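You operate a simulated robot arm through the tools that you are given. There is no shell and no other tool.

You are at the controls of a simulated two-armed robot. One attempt, no reset.

TASK
Switch the compressor off and park its plug and coupling in their holders.
Fine: the orange mains switch goes off before the plug comes out; hold the orange bleed button till the post shows 0.0 bar before the coupling comes off; push the yellow stopper into the RING MAIN socket; leave the outlet valve closed.

The check looks at the end state, three seconds after you hand in, the way a careful person would. Anything else that was tipped, shoved, dropped, spilled or broken makes it a failure. Lids that push on must go on centred and level and be pressed home; caps that screw on are set level and turned clockwise until they are tight.

THE ROBOT
Two 7-joint arms with two-finger parallel grippers on one trunk that stands fixed in place. Base frame: the origin is at the foot of the trunk, x ahead of it, y to its left, z up. Units: cm, degrees, N and s.
The left shoulder is at [5, 15.8, 115.8], the right one opposite. With the tool pointing down near the work surface each hand reaches from about 16 to 66 cm from the base axis, measured 20 degrees to its own side. Payload 3.91 kg a hand.
Tool frame (each hand has its own): the origin (TCP) lies between the finger pads and is the grasp point; the fingertips stand 3 cm ahead of it; z points along the fingers, y is the line along which they close. Largest opening 11 cm; finger width 2, thickness 1; the body of the gripper, 4.8 by 11.2 cm, starts 5.5 cm behind the TCP.
Orientation is that of the tool frame in the base frame, as [roll, pitch, yaw] about the fixed x, y, z axes, in that order (R = Rz(yaw) Ry(pitch) Rx(roll)). With the fingers straight down and closing along the base's y, the tool's x points along the base's -x, its y along +y and its z along -z.

THE INTERFACE
- The arms move only by the tool drive_tool. It takes "left_increments", "right_increments" or both (then of equal length, played together; a hand with none holds still); each is a list of rows, each an object (a shift or turn left out is 0, a gripper value left out holds the last) with "slide": the shift along the tool's x, y, z in cm, a list of three; "rot": the turn, a rotation vector about the tool's x, y, z in degrees, a list of three; "claw": the opening, from 0 (shut) to 1 (fully open). In form: [{"slide": [dx, dy, dz], "rot": [ax, ay, az], "claw": claw}, ...]. A call has 1 to 20 rows; each row shifts and turns the commanded pose from where the row before left it, along the tool's axes as they then stand. Rows are played at 5 a second. More than 5 cm and 8.6 degrees between two rows, or a gripper value outside its range, and nothing of the call is played. Where a pose cannot be reached the arm comes as near as it can. A force on the tool above 90 N (or 10 N above the force at the start of the call, whichever is more), or a blocked arm, ends the call early, and 0.2 s more pass. The fingers move at their own pace (about 15.3 cm/s each) and stop on an object; they squeeze with about 28 N. The grip force told is the motor's: it shows also when the fingers shut on nothing. Time passes only in rows, and 0.2 s behind the last, so rows that do not move let the fingers close. The reply holds the time, the measured pose of the TCP, the force on the tool along the base axes, the opening and the grip force, in the units named above and with some noise, with the torque about the TCP (base axes, N m) and any sound that the robot's microphone picked up, and new pictures: "show" is both (left out), scene, wrist or none (wrist: the cameras of the hands that moved).
- Cameras (640 x 400 px; columns grow to the right, rows downward): "scene" is now at [11.52, -4.63, 129.96]; the picture's right is [-0.50, -0.87, 0.00], its down [-0.47, 0.27, -0.84] and it looks along [0.73, -0.42, -0.54] (base axes); focal length 322 px, centre (320, 200). "left" rides on the left gripper at [7.2, -1.7, -10.3] in its tool frame; the picture's right is [0.23, 0.97, 0.00], its down [-0.76, 0.18, -0.62] and it looks along [-0.61, 0.14, 0.78] (tool axes); focal length 222 px, centre (320, 200). "right" rides on the right gripper at [7.2, 1.7, -10.3] in its tool frame; the picture's right is [-0.23, 0.97, 0.00], its down [-0.76, -0.18, -0.62] and it looks along [-0.61, -0.14, 0.78] (tool axes); focal length 222 px, centre (320, 200). There is no depth. A picture from a camera that has moved, and an enlarged one, comes with that camera's place and axes in the base frame and with its lens.
- slide_trunk(by): slides the trunk up (or, below 0, down) by that many cm; the arms and the scene camera ride with it, the base frame stays. It gives what a move gives, with no picture.
- turn_head(pan, tilt): turns the head with the scene camera to pan (to the left, within 80 degrees either way) and tilt (down, from -29 to 69), counted from straight ahead of the robot. It gives what a move gives, and a new picture of the scene camera.
- enlarge(camera, box): a new picture of the part [left, top, right, bottom] of that camera's present view, enlarged. The clock stands still meanwhile.
- finish_job(): hands the job in; it is judged then, once.

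Nothing tells you positions but the pictures and the camera data. Unless the task says otherwise, let go and move clear before handing in.

The tools are called after ">>>" by a JSON object that holds its "fn" and its "kwargs". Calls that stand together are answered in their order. drive_tool: Moves the arms, as the interface text tells. Its arguments: {"type":"object","properties":{"left_increments":{"type":"array"},"right_increments":{"type":"array"},"show":{"type":"string","enum":["both","scene","wrist","none"]}},"required":[]} The other tools are called the same way: slide_trunk (by) slides the trunk up or down; turn_head (pan, tilt) turns the head that bears the scene camera; enlarge (camera, box) takes an enlarged picture of a part of a camera's view; finish_job () hands the job in.

At the start:

```text
time_s: 0.0
left_position: [33.52, -6.53, 113.47]
left_tool_rot: [180.0, 0.1, 179.9]
left_ft_force: [-0.3, -0.3, 0.7]
left_ft_torque: [0.01, 0.01, 0.01]
left_grip_width: 11.0
left_grip_force: 0.1
right_position: [28.69, -34.99, 113.78]
right_tool_rot: [-180.0, 0.0, -180.0]
right_ft_force: [0.8, -0.1, 0.6]
right_ft_torque: [0.0, -0.02, -0.03]
right_grip_width: 11.01
right_grip_force: 0.1
trunk travel left (down, up): [-40.0, 8.2]
head pan, tilt: [-30.0, 32.8]
```

scene: 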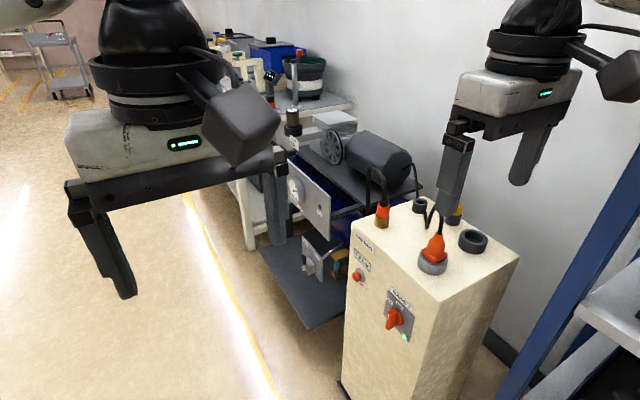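
right: 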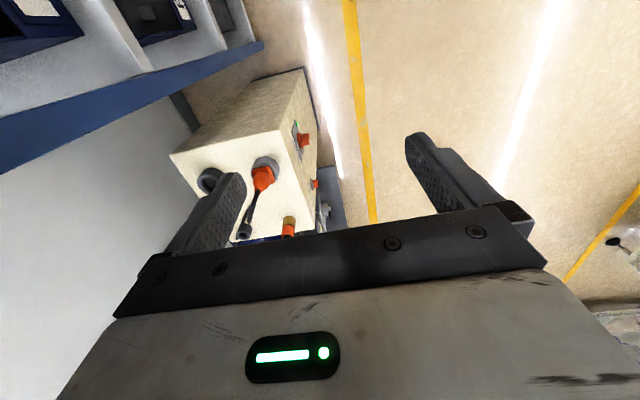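
left: 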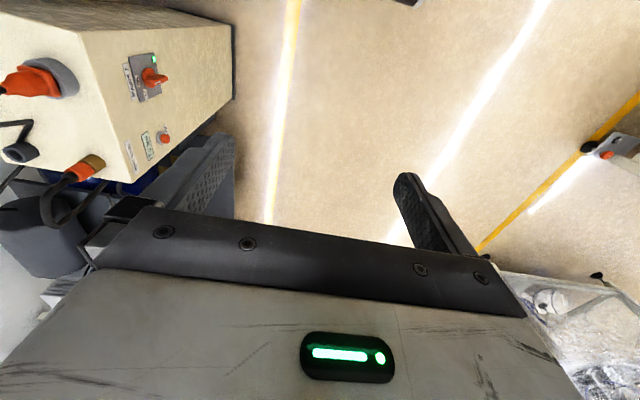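

I see a cream-coloured post with an orange mains switch, a small orange button, a plug and a coupling on top, and the compressor behind it. I'll enlarge the view before moving anything.

>>> {"fn": "enlarge", "kwargs": {"camera": "scene", "box": [330, 180, 530, 360]}}

>>> {"fn": "enlarge", "kwargs": {"camera": "scene", "box": [240, 60, 440, 300]}}

>>> {"fn": "enlarge", "kwargs": {"camera": "left", "box": [0, 0, 240, 200]}}

>>> {"fn": "enlarge", "kwargs": {"camera": "right", "box": [160, 60, 340, 260]}}

```text
2.22 times, centred on (430, 270) of scene
camera zoom: at [11.52, -4.63, 129.96], right [-0.5, -0.87, 0.0], down [-0.47, 0.27, -0.84], along [0.73, -0.42, -0.54], focal length 716 px, centre (76, 44)
```

zoom: 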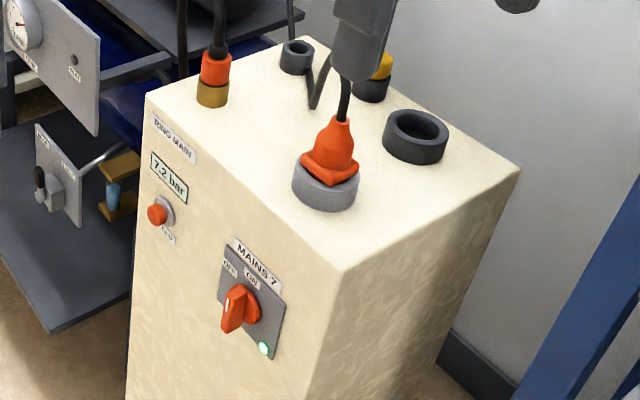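

```text
1.67 times, centred on (340, 180) of scene
camera zoom: at [11.52, -4.63, 129.96], right [-0.5, -0.87, 0.0], down [-0.47, 0.27, -0.84], along [0.73, -0.42, -0.54], focal length 537 px, centre (287, 233)
```

zoom: 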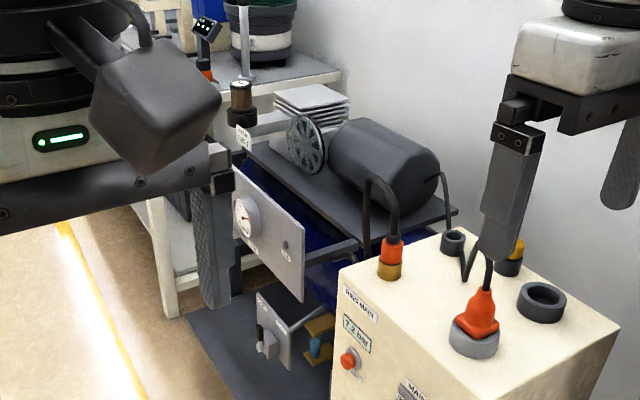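

```text
2.00 times, centred on (120, 100) of left
camera zoom: at [26.17, -8.09, 123.87], right [-0.23, 0.97, 0.0], down [0.76, 0.18, 0.62], along [0.61, 0.14, -0.78], focal length 444 px, centre (720, 400)
```

zoom: 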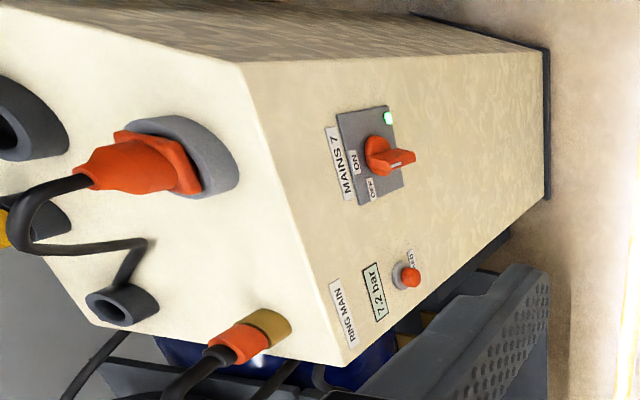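

```text
2.00 times, centred on (250, 160) of right
camera zoom: at [21.51, -33.2, 124.17], right [0.23, 0.97, 0.0], down [0.76, -0.18, 0.62], along [0.61, -0.14, -0.78], focal length 444 px, centre (460, 280)
```

zoom: 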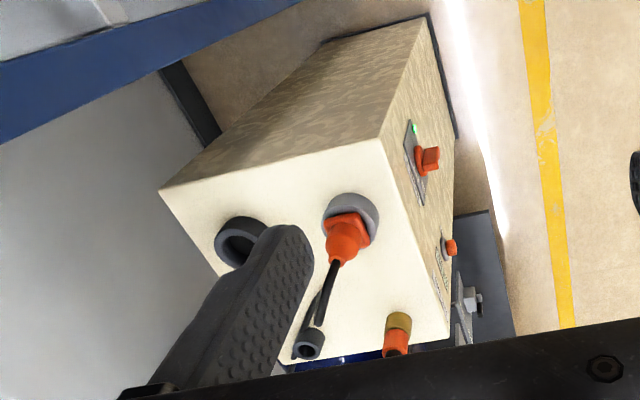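

The post's labelled face points to +y and its top is at about z 81. The plug, coupling, stopper and rings all sit on that top, so I'll zoom in hard on the details first.

>>> {"fn": "enlarge", "kwargs": {"camera": "scene", "box": [376, 285, 424, 345]}}

>>> {"fn": "enlarge", "kwargs": {"camera": "scene", "box": [345, 230, 393, 290]}}

>>> {"fn": "enlarge", "kwargs": {"camera": "scene", "box": [270, 150, 370, 290]}}

>>> {"fn": "enlarge", "kwargs": {"camera": "left", "box": [110, 40, 190, 160]}}

```text
6.67 times, centred on (400, 315) of scene
camera zoom: at [11.52, -4.63, 129.96], right [-0.5, -0.87, 0.0], down [-0.47, 0.27, -0.84], along [0.73, -0.42, -0.54], focal length 2149 px, centre (-213, -567)
```

zoom: 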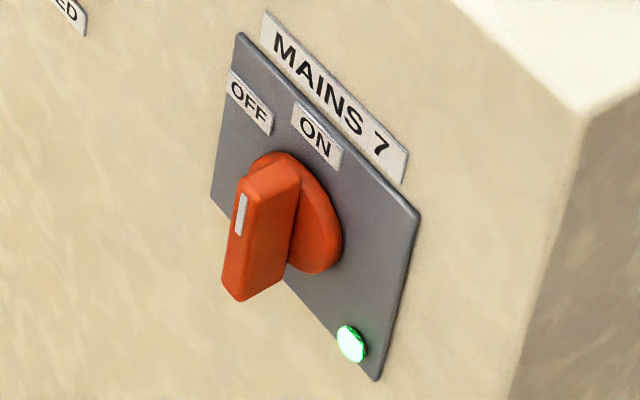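

```text
6.67 times, centred on (369, 260) of scene
camera zoom: at [11.52, -4.63, 129.96], right [-0.5, -0.87, 0.0], down [-0.47, 0.27, -0.84], along [0.73, -0.42, -0.54], focal length 2149 px, centre (-7, -200)
```

zoom: 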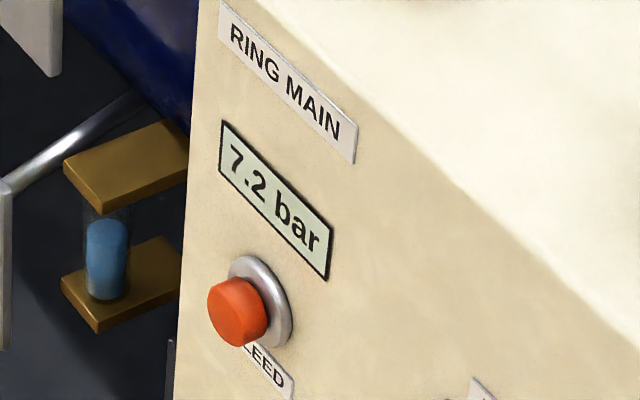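

```text
2.86 times, centred on (320, 220) of scene
camera zoom: at [11.52, -4.63, 129.96], right [-0.5, -0.87, 0.0], down [-0.47, 0.27, -0.84], along [0.73, -0.42, -0.54], focal length 921 px, centre (320, 143)
```

zoom: 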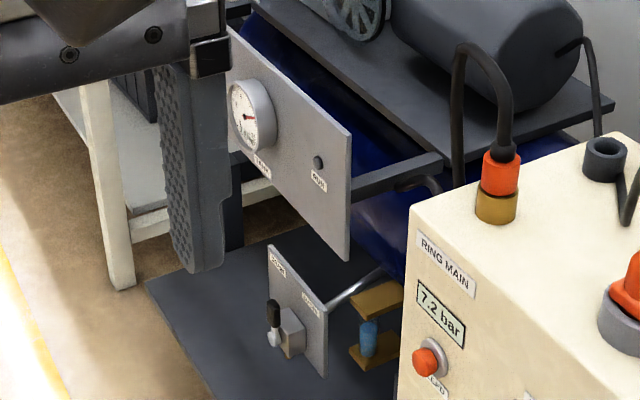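

```text
3.33 times, centred on (150, 100) of left
camera zoom: at [26.17, -8.09, 123.87], right [-0.23, 0.97, 0.0], down [0.76, 0.18, 0.62], along [0.61, 0.14, -0.78], focal length 740 px, centre (887, 533)
```

zoom: 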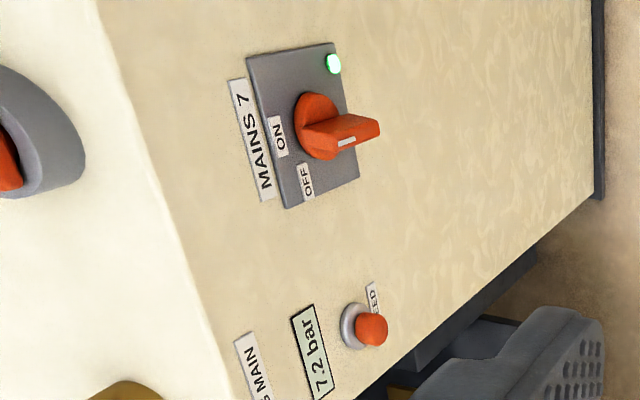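

The switch's bar is upright at ON, and OFF sits about 50° counter-clockwise as seen from the front. Next I'll check how the compressor's valve stands.

>>> {"fn": "enlarge", "kwargs": {"camera": "scene", "box": [296, 230, 352, 290]}}

>>> {"fn": "enlarge", "kwargs": {"camera": "scene", "box": [280, 160, 350, 230]}}

>>> {"fn": "enlarge", "kwargs": {"camera": "scene", "box": [200, 20, 340, 130]}}

```text
6.67 times, centred on (324, 260) of scene
camera zoom: at [11.52, -4.63, 129.96], right [-0.5, -0.87, 0.0], down [-0.47, 0.27, -0.84], along [0.73, -0.42, -0.54], focal length 2149 px, centre (293, -200)
```

zoom: 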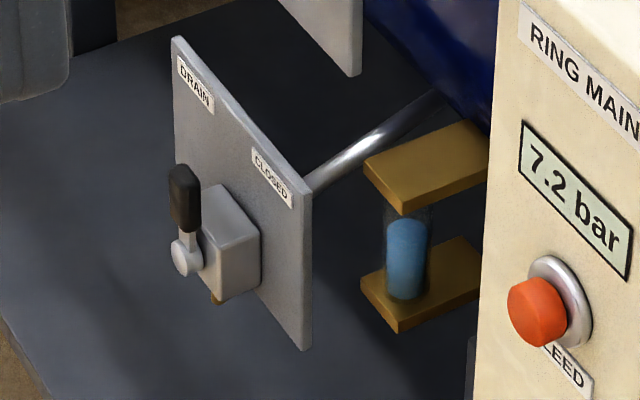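

```text
5.71 times, centred on (315, 195) of scene
camera zoom: at [11.52, -4.63, 129.96], right [-0.5, -0.87, 0.0], down [-0.47, 0.27, -0.84], along [0.73, -0.42, -0.54], focal length 1842 px, centre (349, 229)
```

zoom: 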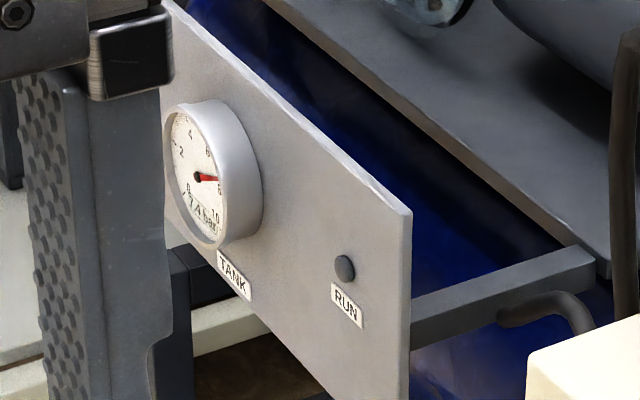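

```text
3.64 times, centred on (270, 75) of scene
camera zoom: at [11.52, -4.63, 129.96], right [-0.5, -0.87, 0.0], down [-0.47, 0.27, -0.84], along [0.73, -0.42, -0.54], focal length 1172 px, centre (502, 654)
```

zoom: 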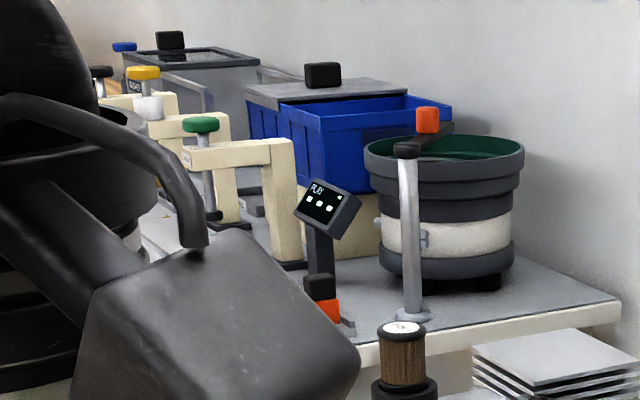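

Those are the drain lever and the tank gauge, so I'll find the outlet valve next.

>>> {"fn": "enlarge", "kwargs": {"camera": "scene", "box": [270, 95, 330, 165]}}

>>> {"fn": "turn_head", "kwargs": {"pan": -42, "tilt": 36}}

>>> {"fn": "drive_tool", "kwargs": {"left_increments": [{"slide": [0, 4, 0]}, {"slide": [0, 4, 0]}, {"slide": [0, 4, 0]}, {"slide": [0, 4, 0]}, {"slide": [0, 4, 0]}], "right_increments": [{"slide": [0, 4, 0]}, {"slide": [0, 4, 0]}, {"slide": [0, 4, 0]}, {"slide": [0, 0, 0]}, {"slide": [0, 0, 0]}]}}

```text
5.71 times, centred on (300, 130) of scene
camera zoom: at [11.52, -4.63, 129.96], right [-0.5, -0.87, 0.0], down [-0.47, 0.27, -0.84], along [0.73, -0.42, -0.54], focal length 1842 px, centre (434, 600)
```

zoom: 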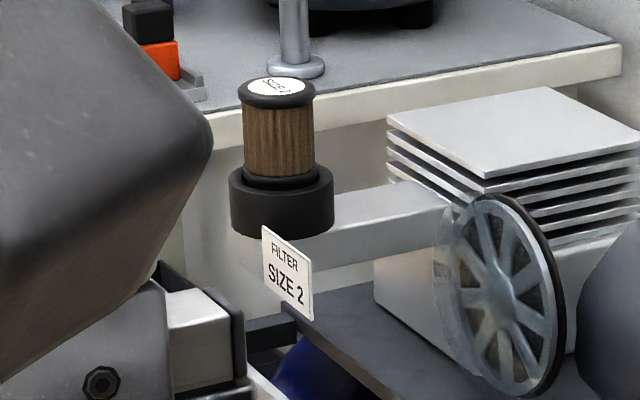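

```text
time_s: 0.7
left_position: [33.53, -6.46, 113.66]
left_tool_rot: [180.0, 0.1, 179.9]
left_ft_force: [0.7, 0.5, 0.3]
left_ft_torque: [0.01, 0.02, 0.0]
left_grip_width: 10.99
left_grip_force: 0.1
right_position: [28.71, -34.95, 113.77]
right_tool_rot: [-179.9, 0.0, -179.9]
right_ft_force: [0.6, 0.7, 0.7]
right_ft_torque: [-0.01, -0.02, -0.02]
right_grip_width: 10.98
right_grip_force: 0.1
trunk travel left (down, up): [-40.0, 8.2]
head pan, tilt: [-42.0, 36.0]
camera scene: at [10.3, -6.02, 129.46], right [-0.67, -0.74, 0.0], down [-0.44, 0.39, -0.81], along [0.6, -0.54, -0.59], focal length 322 px, centre (320, 200)
```

scene: 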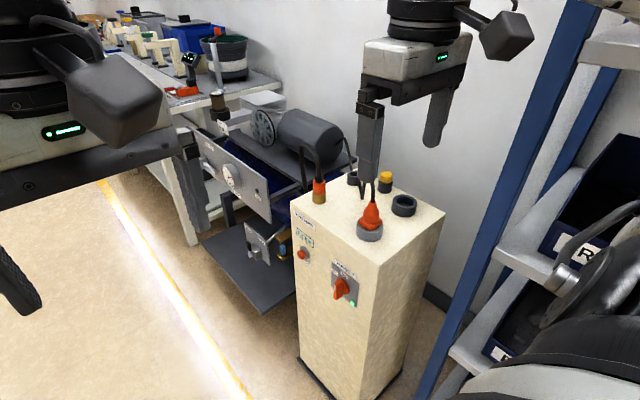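

```text
time_s: 1.9
left_position: [33.69, 13.63, 113.38]
left_tool_rot: [179.8, 0.1, 179.9]
left_ft_force: [-0.9, 0.2, 0.2]
left_ft_torque: [-0.03, 0.02, 0.02]
left_grip_width: 11.0
left_grip_force: 0.0
right_position: [28.35, -23.0, 114.09]
right_tool_rot: [180.0, 0.0, -180.0]
right_ft_force: [0.0, -0.2, 0.4]
right_ft_torque: [-0.02, 0.02, 0.01]
right_grip_width: 10.99
right_grip_force: 0.0
trunk travel left (down, up): [-40.0, 8.2]
head pan, tilt: [-42.0, 36.0]
camera scene: at [10.27, -5.96, 129.47], right [-0.67, -0.74, 0.0], down [-0.44, 0.39, -0.81], along [0.6, -0.54, -0.59], focal length 322 px, centre (320, 200)
camera right: at [21.15, -21.24, 124.35], right [0.23, 0.97, 0.0], down [0.76, -0.18, 0.62], along [0.61, -0.14, -0.78], focal length 222 px, centre (320, 200)
camera left: at [26.29, 11.92, 123.58], right [-0.23, 0.97, 0.0], down [0.76, 0.18, 0.62], along [0.61, 0.14, -0.78], focal length 222 px, centre (320, 200)
```

scene: 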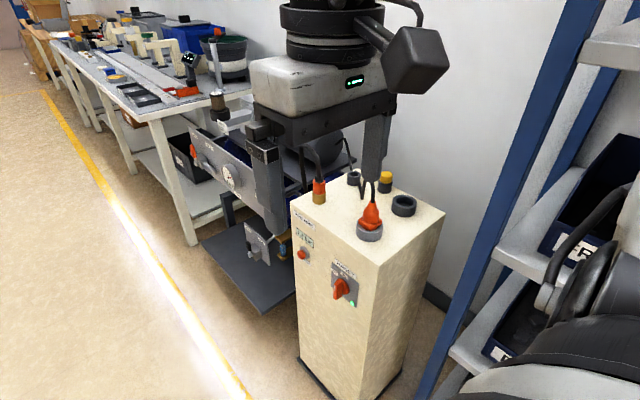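
right: 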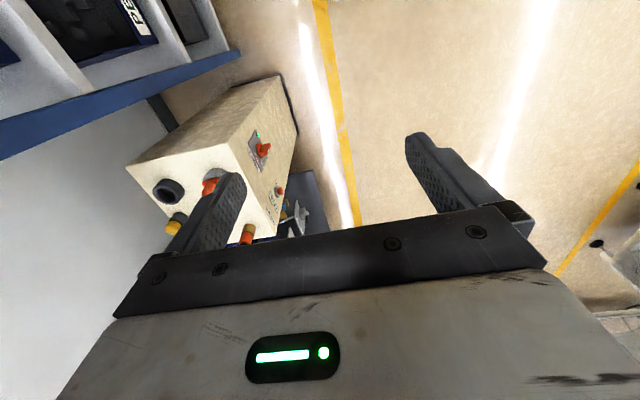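
left: 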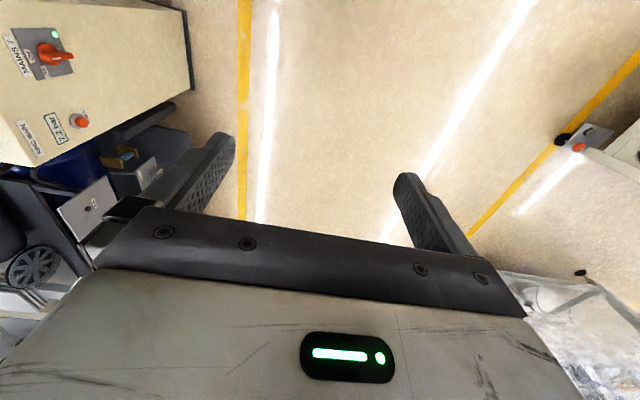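

An orange lever has come into view on the compressor's panel and looks like the outlet valve. I'll zoom in on it and on the post top.

>>> {"fn": "enlarge", "kwargs": {"camera": "scene", "box": [170, 120, 250, 200]}}

>>> {"fn": "enlarge", "kwargs": {"camera": "scene", "box": [290, 150, 450, 260]}}

>>> {"fn": "enlarge", "kwargs": {"camera": "right", "box": [120, 120, 320, 260]}}

```text
5.00 times, centred on (210, 160) of scene
camera zoom: at [10.27, -5.96, 129.47], right [-0.67, -0.74, 0.0], down [-0.44, 0.39, -0.81], along [0.6, -0.54, -0.59], focal length 1612 px, centre (870, 400)
```

zoom: 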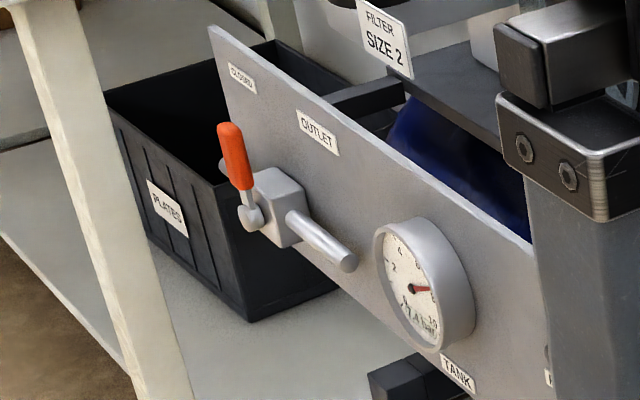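

```text
3.64 times, centred on (370, 205) of scene
camera zoom: at [10.27, -5.96, 129.47], right [-0.67, -0.74, 0.0], down [-0.44, 0.39, -0.81], along [0.6, -0.54, -0.59], focal length 1172 px, centre (138, 182)
```

zoom: 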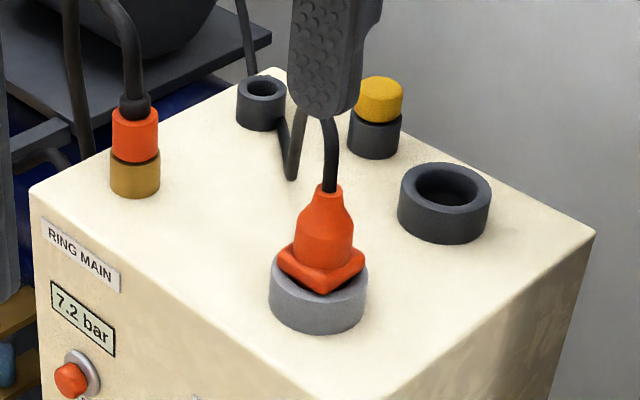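

```text
2.86 times, centred on (220, 190) of right
camera zoom: at [21.15, -21.24, 124.35], right [0.23, 0.97, 0.0], down [0.76, -0.18, 0.62], along [0.61, -0.14, -0.78], focal length 635 px, centre (606, 229)
```

zoom: 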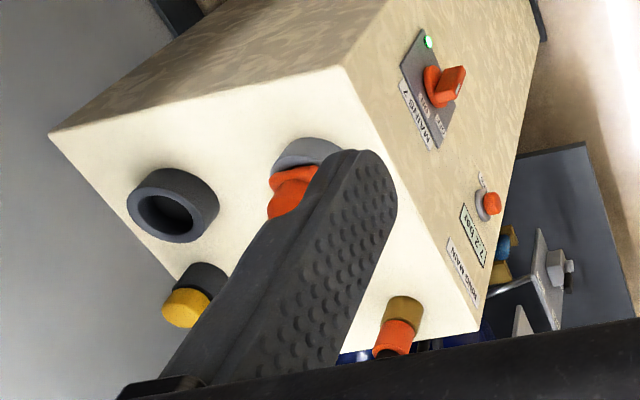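

The outlet lever stands crosswise to its pipe, which means closed, and it is out of reach, so I'll leave it alone. I'll start with the mains switch at about (44, -44, 67.5), lowering the trunk and turning the right hand to point along -y.

>>> {"fn": "slide_trunk", "kwargs": {"by": -12}}

>>> {"fn": "drive_tool", "kwargs": {"right_increments": [{"slide": [0, 2, 0], "rot": [7.5, 0, 0]}, {"slide": [0, 2, 0], "rot": [7.5, 0, 0]}, {"rot": [7.5, 0, 0]}, {"rot": [7.5, 0, 0]}, {"rot": [7.5, 0, 0]}, {"rot": [7.5, 0, 0]}, {"rot": [7.5, 0, 0]}, {"rot": [7.5, 0, 0]}, {"rot": [7.5, 0, 0]}, {"rot": [7.5, 0, 0]}, {"rot": [7.5, 0, 0]}, {"rot": [7.5, 0, 0]}]}}

```text
time_s: 3.4
left_position: [33.63, 13.41, 101.36]
left_tool_rot: [179.9, 0.2, 179.9]
left_ft_force: [-0.1, 0.6, 0.3]
left_ft_torque: [0.0, -0.01, 0.01]
left_grip_width: 10.99
left_grip_force: 0.0
right_position: [28.35, -23.07, 102.03]
right_tool_rot: [180.0, 0.1, -179.9]
right_ft_force: [0.2, -0.9, 0.1]
right_ft_torque: [0.01, -0.04, 0.01]
right_grip_width: 11.02
right_grip_force: 0.1
trunk travel left (down, up): [-28.0, 20.2]
head pan, tilt: [-42.0, 36.0]
```

```text
time_s: 6.0
left_position: [33.6, 13.51, 101.41]
left_tool_rot: [179.9, 0.0, 179.9]
left_ft_force: [-0.7, 0.1, 0.0]
left_ft_torque: [0.0, -0.01, 0.0]
left_grip_width: 11.0
left_grip_force: 0.0
right_position: [27.22, -45.91, 99.53]
right_tool_rot: [-90.3, 0.0, -179.8]
right_ft_force: [-1.3, -0.3, 0.2]
right_ft_torque: [-0.03, -0.04, -0.02]
right_grip_width: 11.0
right_grip_force: 0.0
right hand out of reach, approached as far as the arm can: row 5, 6, 7, 8, 9, 10, 11, 12
trunk travel left (down, up): [-28.0, 20.2]
head pan, tilt: [-42.0, 36.0]
camera scene: at [10.29, -6.03, 117.46], right [-0.67, -0.74, 0.0], down [-0.44, 0.39, -0.81], along [0.6, -0.54, -0.59], focal length 322 px, centre (320, 200)
camera right: at [19.94, -35.51, 97.89], right [0.23, 0.0, -0.97], down [0.76, 0.62, 0.18], along [0.61, -0.78, 0.14], focal length 222 px, centre (320, 200)
```

scene: 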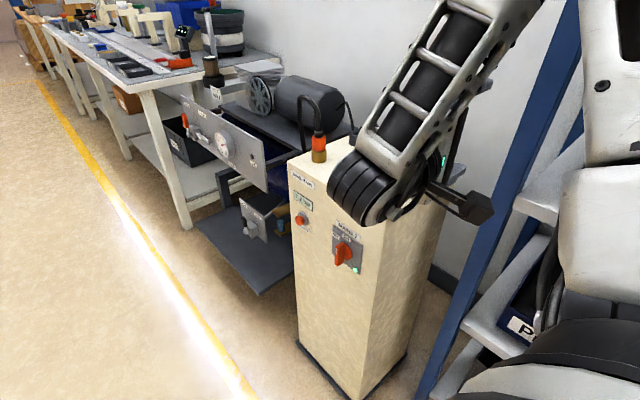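
right: 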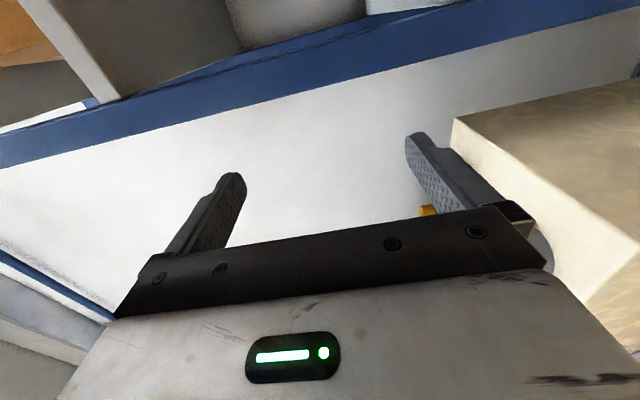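

The right wrist ran out of room that close to the trunk. I'll move it forward, away from the post, and keep checking where it goes.

>>> {"fn": "drive_tool", "kwargs": {"right_increments": [{"slide": [-4, 0, 0]}, {"slide": [-4, 0, 0]}, {"slide": [-4, 0, 0]}, {"slide": [-4, 0, 0]}], "show": "scene"}}

```text
time_s: 7.0
left_position: [33.63, 13.34, 101.23]
left_tool_rot: [179.9, 0.2, 179.9]
left_ft_force: [-0.3, 0.0, -0.5]
left_ft_torque: [-0.02, 0.0, -0.01]
left_grip_width: 11.0
left_grip_force: 0.0
right_position: [43.27, -45.96, 99.8]
right_tool_rot: [-89.9, 0.0, 179.9]
right_ft_force: [0.7, 0.0, 0.2]
right_ft_torque: [-0.01, 0.01, 0.0]
right_grip_width: 11.0
right_grip_force: 0.1
trunk travel left (down, up): [-28.0, 20.2]
head pan, tilt: [-42.0, 36.0]
camera scene: at [10.3, -6.03, 117.46], right [-0.67, -0.74, 0.0], down [-0.44, 0.39, -0.81], along [0.6, -0.54, -0.59], focal length 322 px, centre (320, 200)
```

scene: 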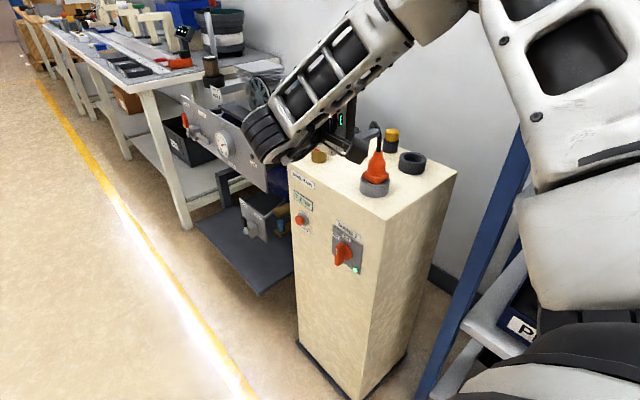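

The hand now tracks as commanded. I'll back it away from the post in +y.

>>> {"fn": "drive_tool", "kwargs": {"right_increments": [{"slide": [0, 0, -4]}, {"slide": [0, 0, -4]}, {"slide": [0, 0, -4]}, {"slide": [0, 0, -4]}, {"slide": [0, 0, -4]}], "show": "scene"}}

```text
time_s: 8.2
left_position: [33.64, 13.4, 101.38]
left_tool_rot: [179.9, 0.1, 180.0]
left_ft_force: [0.3, -0.7, -0.6]
left_ft_torque: [0.0, -0.02, 0.01]
left_grip_width: 11.0
left_grip_force: 0.1
right_position: [43.25, -45.52, 99.68]
right_tool_rot: [-90.2, 0.0, -179.9]
right_ft_force: [0.0, -0.1, 0.6]
right_ft_torque: [0.02, 0.0, 0.03]
right_grip_width: 11.01
right_grip_force: 0.1
right hand out of reach, approached as far as the arm can: row 1, 2, 3, 4, 5
trunk travel left (down, up): [-28.0, 20.2]
head pan, tilt: [-42.0, 36.0]
camera scene: at [10.29, -6.03, 117.46], right [-0.67, -0.74, 0.0], down [-0.44, 0.39, -0.81], along [0.6, -0.54, -0.59], focal length 322 px, centre (320, 200)
```

scene: 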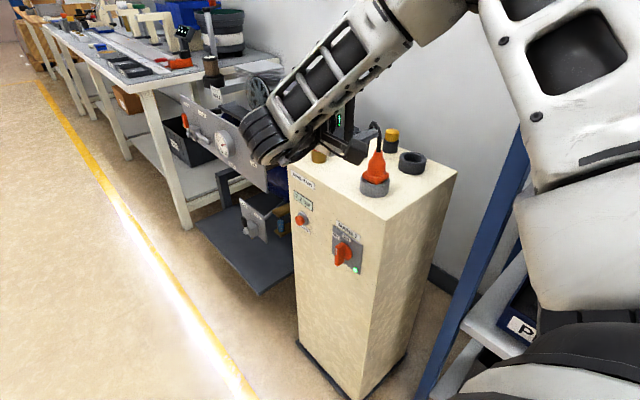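

The right wrist can't point outwards, so the left arm will do the face controls and the right arm the top. I'll raise the right hand and turn it back to pointing down.

>>> {"fn": "drive_tool", "kwargs": {"right_increments": [{"slide": [2, -4, 0]}, {"slide": [2, -4, 0]}, {"slide": [2, 0, 0], "rot": [-7.5, 0, 0]}, {"slide": [2, 0, 0], "rot": [-7.5, 0, 0]}, {"slide": [2, 0, 0], "rot": [-7.5, 0, 0]}, {"slide": [2, 0, 0], "rot": [-7.5, 0, 0]}, {"rot": [-7.5, 0, 0]}, {"rot": [-7.5, 0, 0]}, {"rot": [-7.5, 0, 0]}, {"rot": [-7.5, 0, 0]}, {"rot": [-7.5, 0, 0]}, {"rot": [-7.5, 0, 0]}, {"rot": [-7.5, 0, 0]}, {"rot": [-7.5, 0, 0]}], "left_increments": [{"slide": [-3, 0, 0]}, {"slide": [-3, 0, 0]}, {"slide": [0, 0, 0], "rot": [7.5, 0, 0]}, {"rot": [7.5, 0, 0]}, {"rot": [7.5, 0, 0]}, {"rot": [7.5, 0, 0]}, {"rot": [7.5, 0, 0]}, {"rot": [7.5, 0, 0]}, {"rot": [7.5, 0, 0]}, {"rot": [7.5, 0, 0]}, {"rot": [7.5, 0, 0]}, {"rot": [7.5, 0, 0]}, {"rot": [7.5, 0, 0]}, {"rot": [7.5, 0, 0]}]}}

```text
time_s: 11.2
left_position: [39.57, 13.44, 101.4]
left_tool_rot: [-90.0, 0.1, 180.0]
left_ft_force: [1.0, 0.1, -0.5]
left_ft_torque: [-0.01, 0.0, -0.04]
left_grip_width: 11.01
left_grip_force: 0.0
right_position: [31.36, -45.49, 107.67]
right_tool_rot: [179.8, 0.0, -179.9]
right_ft_force: [0.1, 0.3, 0.3]
right_ft_torque: [0.01, -0.02, 0.01]
right_grip_width: 11.01
right_grip_force: 0.1
trunk travel left (down, up): [-28.0, 20.2]
head pan, tilt: [-42.0, 36.0]
camera scene: at [10.3, -6.03, 117.46], right [-0.67, -0.74, 0.0], down [-0.44, 0.39, -0.81], along [0.6, -0.54, -0.59], focal length 322 px, centre (320, 200)
camera right: at [24.14, -43.75, 118.03], right [0.23, 0.97, 0.0], down [0.76, -0.18, 0.62], along [0.61, -0.14, -0.78], focal length 222 px, centre (320, 200)
camera left: at [32.32, 23.81, 103.07], right [-0.23, 0.0, -0.97], down [0.76, 0.62, -0.18], along [0.61, -0.78, -0.14], focal length 222 px, centre (320, 200)
```

scene: 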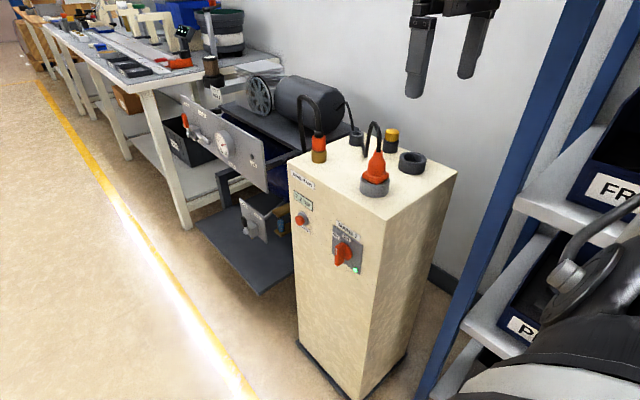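
right: 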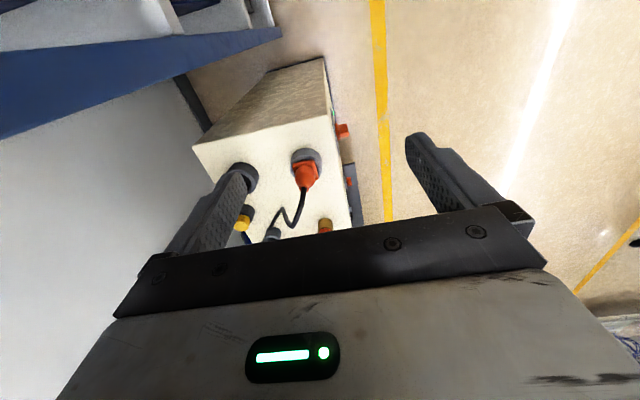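
left: 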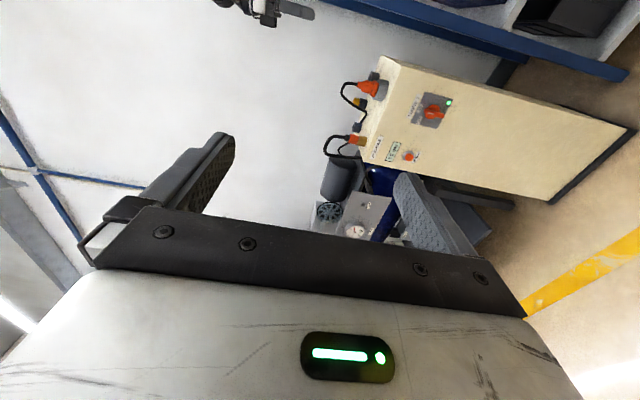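

The left hand now points along -y cleanly and the view of the post is clear. I'll enlarge from all three cameras to measure positions.

>>> {"fn": "enlarge", "kwargs": {"camera": "scene", "box": [284, 90, 464, 202]}}

>>> {"fn": "enlarge", "kwargs": {"camera": "left", "box": [310, 50, 470, 170]}}

>>> {"fn": "enlarge", "kwargs": {"camera": "right", "box": [180, 100, 360, 240]}}

>>> {"fn": "enlarge", "kwargs": {"camera": "scene", "box": [284, 160, 384, 290]}}

```text
3.56 times, centred on (374, 146) of scene
camera zoom: at [10.3, -6.03, 117.46], right [-0.67, -0.74, 0.0], down [-0.44, 0.39, -0.81], along [0.6, -0.54, -0.59], focal length 1146 px, centre (128, 392)
```

zoom: 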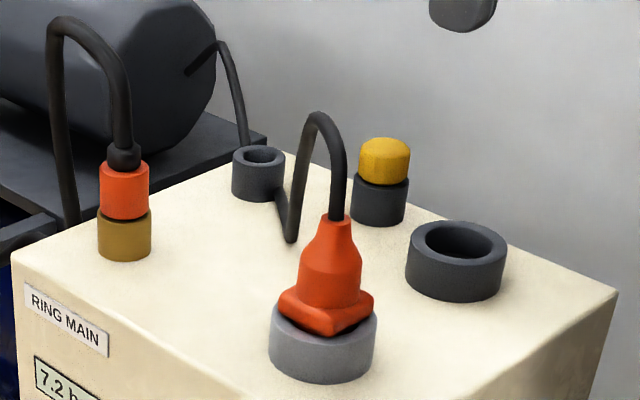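

```text
3.33 times, centred on (390, 110) of left
camera zoom: at [32.32, 23.81, 103.07], right [-0.23, 0.0, -0.97], down [0.76, 0.62, -0.18], along [0.61, -0.78, -0.14], focal length 740 px, centre (87, 500)
```

zoom: 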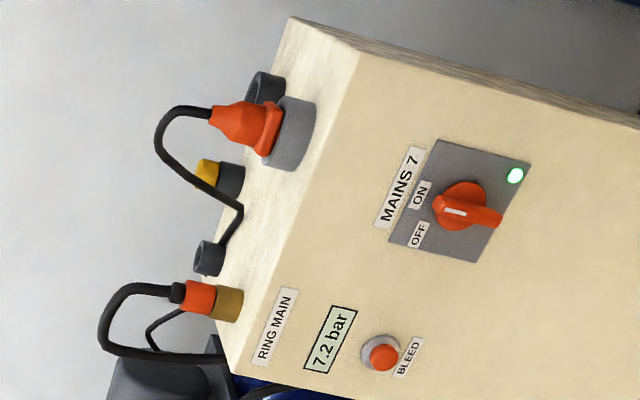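

```text
2.86 times, centred on (270, 170) of right
camera zoom: at [24.14, -43.75, 118.03], right [0.23, 0.97, 0.0], down [0.76, -0.18, 0.62], along [0.61, -0.14, -0.78], focal length 635 px, centre (463, 286)
```

zoom: 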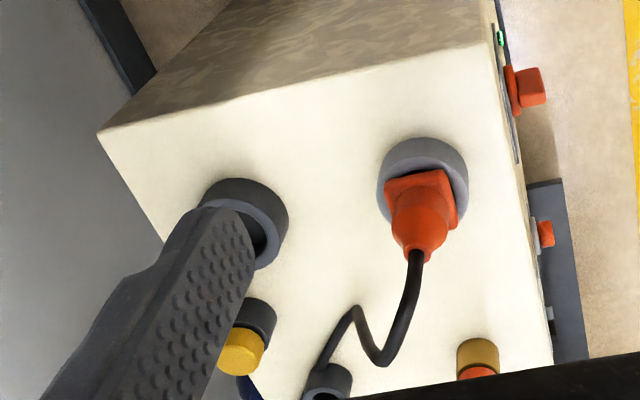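

```text
3.08 times, centred on (334, 225) of scene
camera zoom: at [10.3, -6.03, 117.46], right [-0.67, -0.74, 0.0], down [-0.44, 0.39, -0.81], along [0.6, -0.54, -0.59], focal length 992 px, centre (277, 123)
```

zoom: 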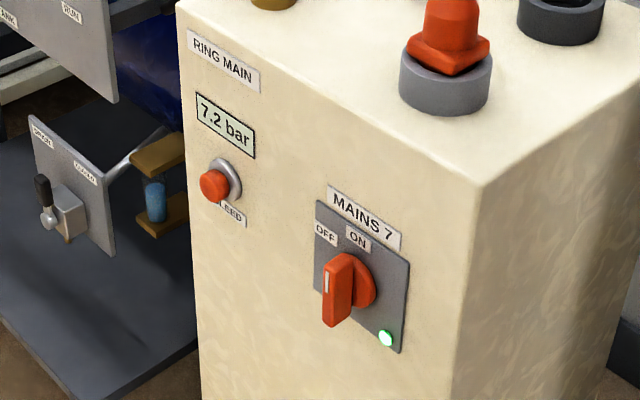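

From two views the top is at z 79.4, the face at y -45.9, the knob axis at (45.2, 65.2) with its tip near y -42.3, and the bleed button's front at (60.3, -44.1, 65.7). I'll bring the left hand level with the switch but well short of it.

>>> {"fn": "drive_tool", "kwargs": {"left_increments": [{"slide": [-0.563, 3.62, 2.84]}, {"slide": [-0.563, 3.62, 2.84]}, {"slide": [-0.563, 3.62, 2.84]}, {"slide": [-0.563, 3.62, 2.84]}, {"slide": [-0.563, 3.62, 2.84]}, {"slide": [-0.563, 3.62, 2.84]}, {"slide": [-0.563, 3.62, 2.84]}, {"slide": [-0.563, 3.62, 2.84]}, {"slide": [-0.563, 3.62, 2.84]}, {"slide": [-0.563, 3.62, 2.84]}], "show": "none"}}

>>> {"fn": "drive_tool", "kwargs": {"left_increments": [{"rot": [0, 0, 7.5]}, {"rot": [0, 0, 7.5]}, {"rot": [0, 0, 7.5]}, {"rot": [0, 0, 7.5]}, {"rot": [0, 0, 7.5]}, {"rot": [0, 0, 7.5]}, {"rot": [0, 0, 7.5]}, {"rot": [0, 0, 7.5]}, {"rot": [0, 0, 7.5]}, {"rot": [0, 0, 7.5]}, {"rot": [0, 0, 7.5], "claw": 0.4}, {"rot": [0, 0, 7.5], "claw": 0.4}]}}

```text
time_s: 13.4
left_position: [45.17, -14.99, 65.32]
left_tool_rot: [-89.9, 0.1, 179.9]
left_ft_force: [-0.3, 0.5, -0.6]
left_ft_torque: [-0.07, -0.02, 0.05]
left_grip_width: 11.01
left_grip_force: 0.2
left hand out of reach, approached as far as the arm can: row 10
right_position: [31.34, -45.47, 107.74]
right_tool_rot: [-179.9, 0.1, -180.0]
right_ft_force: [-0.2, 0.4, -0.4]
right_ft_torque: [0.02, 0.03, -0.02]
right_grip_width: 10.99
right_grip_force: 0.1
trunk travel left (down, up): [-28.0, 20.2]
head pan, tilt: [-42.0, 36.0]
```

```text
time_s: 16.0
left_position: [45.02, -14.93, 65.42]
left_tool_rot: [106.9, 89.8, 16.9]
left_ft_force: [0.1, 0.8, 0.4]
left_ft_torque: [-0.02, -0.04, 0.03]
left_grip_width: 4.41
left_grip_force: 0.0
right_position: [31.43, -45.47, 107.56]
right_tool_rot: [-180.0, 0.0, -180.0]
right_ft_force: [0.2, -0.1, 0.4]
right_ft_torque: [0.0, 0.0, -0.05]
right_grip_width: 11.01
right_grip_force: 0.0
trunk travel left (down, up): [-28.0, 20.2]
head pan, tilt: [-42.0, 36.0]
camera scene: at [10.29, -6.03, 117.46], right [-0.67, -0.74, 0.0], down [-0.44, 0.39, -0.81], along [0.6, -0.54, -0.59], focal length 322 px, centre (320, 200)
camera left: at [43.36, -4.5, 58.08], right [0.97, 0.0, -0.22], down [0.17, 0.62, 0.76], along [0.14, -0.78, 0.61], focal length 222 px, centre (320, 200)
```

scene: 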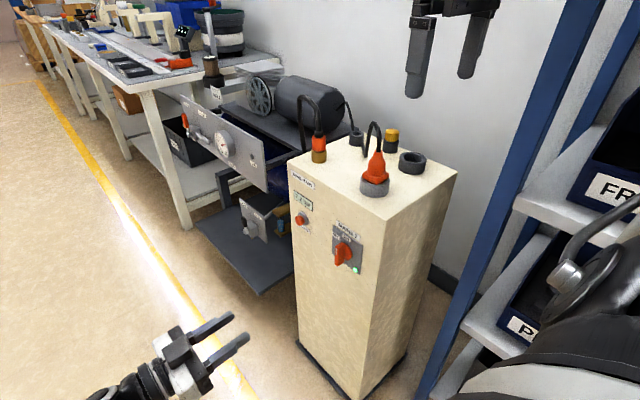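
left: 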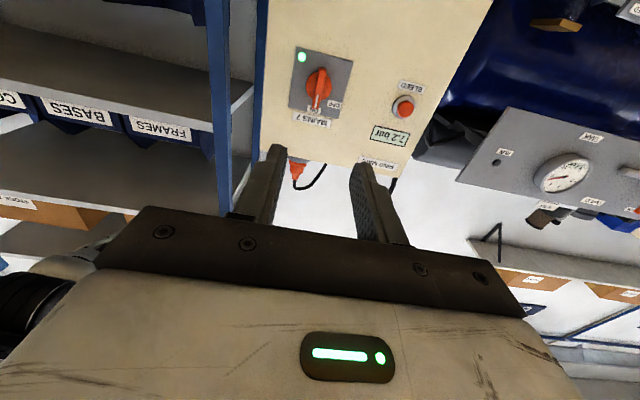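

The left hand is aligned with the switch, so I'll advance to a pre-grasp position and re-check.

>>> {"fn": "drive_tool", "kwargs": {"left_increments": [{"slide": [0, 0, 4]}, {"slide": [0, 0, 4]}, {"slide": [0, 0, 4]}, {"slide": [0, 0, 4]}, {"slide": [0, 0, 3]}]}}

```text
time_s: 17.2
left_position: [44.59, -19.84, 66.48]
left_tool_rot: [-41.8, 89.4, -129.2]
left_ft_force: [-2.1, 0.7, -2.6]
left_ft_torque: [-0.17, -0.05, 0.11]
left_grip_width: 4.41
left_grip_force: 0.1
left hand out of reach, approached as far as the arm can: row 1, 2, 3, 4, 5
right_position: [31.41, -45.53, 107.66]
right_tool_rot: [-179.9, -0.1, -179.9]
right_ft_force: [0.2, 0.6, -0.3]
right_ft_torque: [0.0, 0.02, 0.05]
right_grip_width: 10.98
right_grip_force: 0.0
trunk travel left (down, up): [-28.0, 20.2]
head pan, tilt: [-42.0, 36.0]
camera scene: at [10.29, -6.02, 117.46], right [-0.67, -0.74, 0.0], down [-0.44, 0.39, -0.81], along [0.6, -0.54, -0.59], focal length 322 px, centre (320, 200)
camera left: at [42.28, -9.5, 59.02], right [0.97, 0.04, -0.23], down [0.15, 0.64, 0.76], along [0.18, -0.77, 0.61], focal length 222 px, centre (320, 200)
```

scene: 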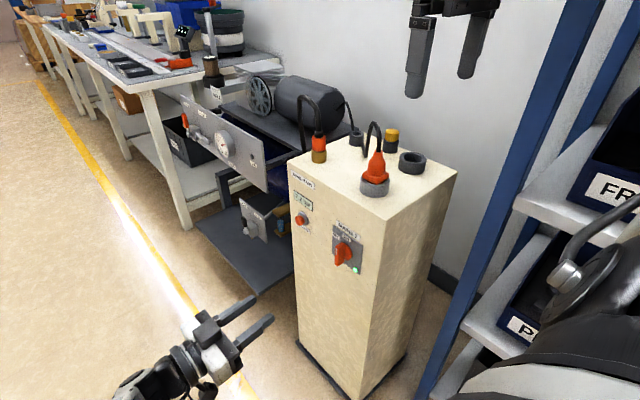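
left: 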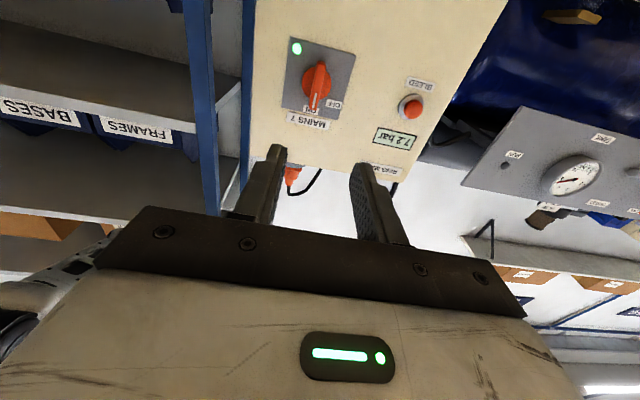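

The left arm falls short of the face from here, so the right arm will do everything with a tilted tool. I'll first pull the left arm back out of the way and bring the right hand to the +y side of the post.

>>> {"fn": "drive_tool", "kwargs": {"left_increments": [{"slide": [0, 0, -4]}, {"slide": [0, 0, -4]}, {"slide": [0, 0, -4]}, {"slide": [0, 0, -4]}, {"slide": [-3, 0, -3]}, {"slide": [-3, 0, -3]}, {"slide": [-4, 0, -2]}, {"slide": [-4, 0, -2]}, {"slide": [-4, 0, -2]}, {"slide": [-4, 0, -2]}], "show": "none"}}

>>> {"fn": "drive_tool", "kwargs": {"right_increments": [{"slide": [0, 4, 0], "claw": 0}, {"slide": [0, 4, 0]}, {"slide": [-1.5, 4, 0]}, {"slide": [-3, 1.5, 0]}, {"slide": [-4, 0, 0]}, {"slide": [0, 0, 0], "rot": [0, 0, 0]}], "show": "scene"}}

```text
time_s: 19.4
left_position: [52.92, -21.17, 80.78]
left_tool_rot: [72.0, 89.8, -18.3]
left_ft_force: [-0.4, -0.2, 0.4]
left_ft_torque: [-0.04, 0.01, 0.0]
left_grip_width: 4.4
left_grip_force: 0.0
left hand out of reach, approached as far as the arm can: row 1, 2, 3, 4, 5, 6, 7, 8, 9, 10
right_position: [31.44, -45.45, 107.55]
right_tool_rot: [-180.0, 0.0, -179.9]
right_ft_force: [-0.6, -0.7, 0.9]
right_ft_torque: [-0.02, 0.02, -0.01]
right_grip_width: 11.0
right_grip_force: 0.0
trunk travel left (down, up): [-28.0, 20.2]
head pan, tilt: [-42.0, 36.0]
```

```text
time_s: 20.8
left_position: [52.99, -21.27, 80.58]
left_tool_rot: [97.7, 89.9, 7.5]
left_ft_force: [-0.3, -0.4, -0.7]
left_ft_torque: [-0.01, 0.0, -0.02]
left_grip_width: 4.39
left_grip_force: 0.0
right_position: [40.02, -31.86, 107.82]
right_tool_rot: [-180.0, 0.0, -179.9]
right_ft_force: [-0.8, 0.7, -1.0]
right_ft_torque: [-0.02, 0.02, 0.02]
right_grip_width: 0.0
right_grip_force: 28.3
trunk travel left (down, up): [-28.0, 20.2]
head pan, tilt: [-42.0, 36.0]
camera scene: at [10.32, -6.01, 117.46], right [-0.67, -0.74, 0.0], down [-0.44, 0.39, -0.81], along [0.6, -0.54, -0.59], focal length 322 px, centre (320, 200)
```

scene: 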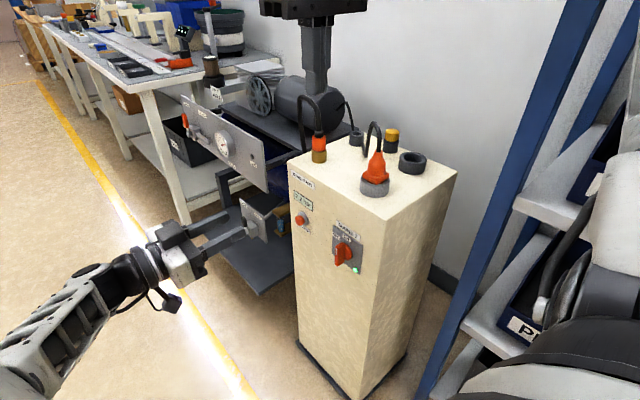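

The +90° twist has put the left wrist against a joint limit. I'll untwist it and then withdraw.

>>> {"fn": "drive_tool", "kwargs": {"left_increments": [{"rot": [0, 0, -7.5]}, {"rot": [0, 0, -7.5]}, {"rot": [0, 0, -7.5]}, {"rot": [0, 0, -7.5]}, {"rot": [0, 0, -7.5]}, {"rot": [0, 0, -7.5]}, {"rot": [0, 0, -7.5]}, {"rot": [0, 0, -7.5]}, {"rot": [0, 0, -7.5]}, {"rot": [0, 0, -7.5]}, {"rot": [0, 0, -7.5]}, {"rot": [0, 0, -7.5]}], "show": "scene"}}

>>> {"fn": "drive_tool", "kwargs": {"left_increments": [{"slide": [0, 0, -4]}, {"slide": [0, 0, -4]}, {"slide": [0, 0, -4]}, {"slide": [0, 0, -4]}], "show": "scene"}}

```text
time_s: 23.4
left_position: [52.91, -21.28, 80.47]
left_tool_rot: [-89.9, -0.1, 180.0]
left_ft_force: [0.1, 0.3, -0.3]
left_ft_torque: [-0.05, -0.01, -0.01]
left_grip_width: 4.4
left_grip_force: 0.1
left hand out of reach, approached as far as the arm can: row 8
right_position: [40.06, -31.96, 107.76]
right_tool_rot: [-180.0, 0.1, -179.9]
right_ft_force: [0.3, -0.4, -0.3]
right_ft_torque: [0.0, -0.01, -0.02]
right_grip_width: 0.0
right_grip_force: 28.0
trunk travel left (down, up): [-28.0, 20.2]
head pan, tilt: [-42.0, 36.0]
camera scene: at [10.29, -6.02, 117.46], right [-0.67, -0.74, 0.0], down [-0.44, 0.39, -0.81], along [0.6, -0.54, -0.59], focal length 322 px, centre (320, 200)
```

scene: 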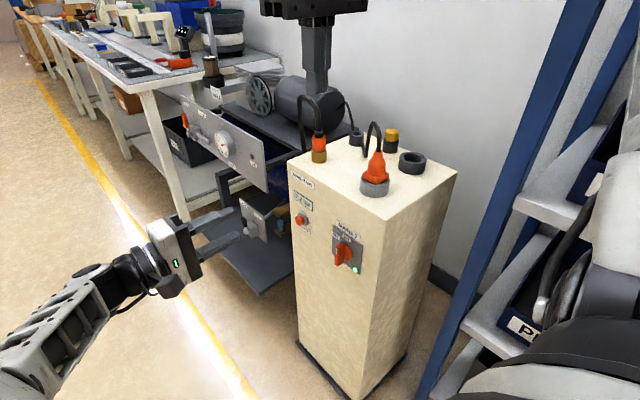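

```text
time_s: 24.4
left_position: [57.09, -6.36, 78.69]
left_tool_rot: [-90.0, 0.1, 179.8]
left_ft_force: [0.4, -0.4, 0.5]
left_ft_torque: [0.01, 0.01, 0.03]
left_grip_width: 4.39
left_grip_force: 0.2
left hand out of reach, approached as far as the arm can: row 1, 2, 3, 4
right_position: [40.01, -31.95, 107.86]
right_tool_rot: [-179.9, 0.0, -180.0]
right_ft_force: [-0.7, -1.1, 0.3]
right_ft_torque: [0.01, 0.02, 0.01]
right_grip_width: 0.0
right_grip_force: 28.0
trunk travel left (down, up): [-28.0, 20.2]
head pan, tilt: [-42.0, 36.0]
camera scene: at [10.3, -6.02, 117.46], right [-0.67, -0.74, 0.0], down [-0.44, 0.39, -0.81], along [0.6, -0.54, -0.59], focal length 322 px, centre (320, 200)
```

scene: 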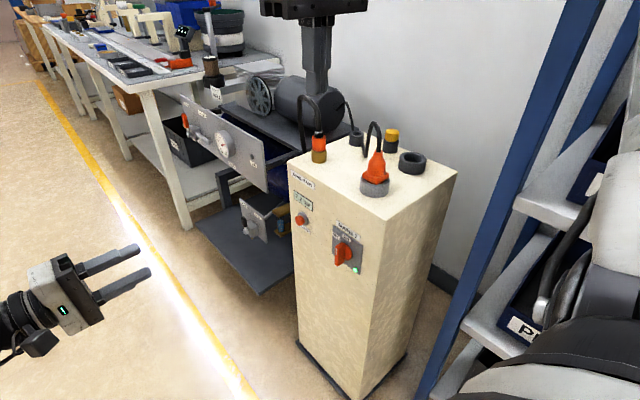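

The left arm seems to be stuck near full stretch, so I'll pull it straight back toward the shoulder.

>>> {"fn": "drive_tool", "kwargs": {"left_increments": [{"slide": [4, 0, 0]}, {"slide": [4, 0, 0]}, {"slide": [4, 0, 0]}, {"slide": [4, 0, 0]}], "show": "none"}}

```text
time_s: 25.4
left_position: [55.3, -7.61, 75.81]
left_tool_rot: [-90.0, 0.1, 179.9]
left_ft_force: [-0.3, 0.6, -0.5]
left_ft_torque: [0.0, 0.0, -0.03]
left_grip_width: 4.43
left_grip_force: 0.0
left hand out of reach, approached as far as the arm can: row 1, 2, 3, 4
right_position: [40.02, -31.96, 107.59]
right_tool_rot: [-179.9, 0.1, -180.0]
right_ft_force: [-0.2, -0.1, -0.1]
right_ft_torque: [0.03, -0.02, -0.03]
right_grip_width: 0.0
right_grip_force: 28.1
trunk travel left (down, up): [-28.0, 20.2]
head pan, tilt: [-42.0, 36.0]
```

The geometry shows the left arm is simply at its 58.6 cm wrist radius, so reach will matter for the far ring. I'll zoom in on the top fittings to measure them exactly.

>>> {"fn": "enlarge", "kwargs": {"camera": "scene", "box": [344, 120, 364, 150]}}

>>> {"fn": "enlarge", "kwargs": {"camera": "scene", "box": [340, 112, 430, 172]}}

>>> {"fn": "turn_head", "kwargs": {"pan": -42, "tilt": 30}}

```text
13.33 times, centred on (354, 135) of scene
camera zoom: at [10.29, -6.02, 117.46], right [-0.67, -0.74, 0.0], down [-0.44, 0.39, -0.81], along [0.6, -0.54, -0.59], focal length 4298 px, centre (-133, 1067)
```

zoom: 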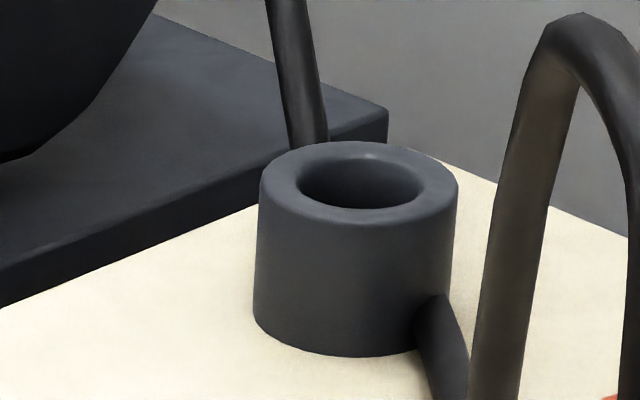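

```text
6.67 times, centred on (385, 142) of scene
camera zoom: at [10.29, -6.02, 117.46], right [-0.67, -0.74, 0.0], down [-0.44, 0.39, -0.81], along [0.6, -0.54, -0.59], focal length 2149 px, centre (-113, 587)
```

zoom: 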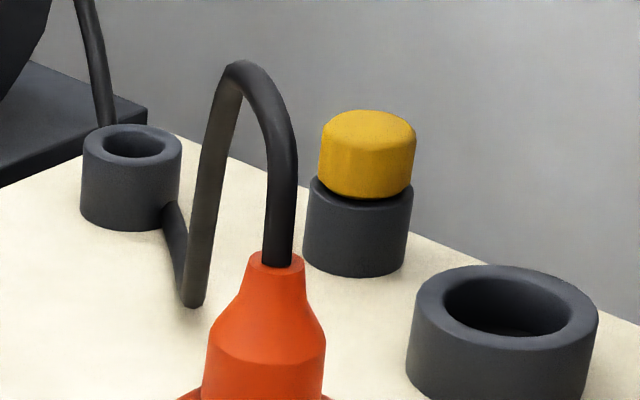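

```text
time_s: 26.1
left_position: [55.3, -7.61, 75.89]
left_tool_rot: [-90.0, 0.1, 179.8]
left_ft_force: [0.8, -0.7, 0.2]
left_ft_torque: [0.03, -0.02, -0.03]
left_grip_width: 4.41
left_grip_force: 0.0
right_position: [39.95, -31.86, 107.69]
right_tool_rot: [-179.9, 0.0, 180.0]
right_ft_force: [0.0, -0.5, 0.2]
right_ft_torque: [0.07, -0.01, -0.04]
right_grip_width: 0.01
right_grip_force: 28.2
trunk travel left (down, up): [-28.0, 20.2]
head pan, tilt: [-42.0, 30.0]
camera scene: at [10.51, -6.22, 118.39], right [-0.67, -0.74, 0.0], down [-0.37, 0.33, -0.87], along [0.64, -0.58, -0.5], focal length 322 px, centre (320, 200)
```

scene: 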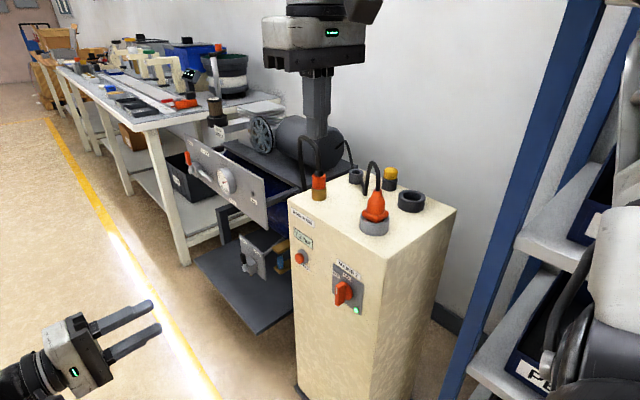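

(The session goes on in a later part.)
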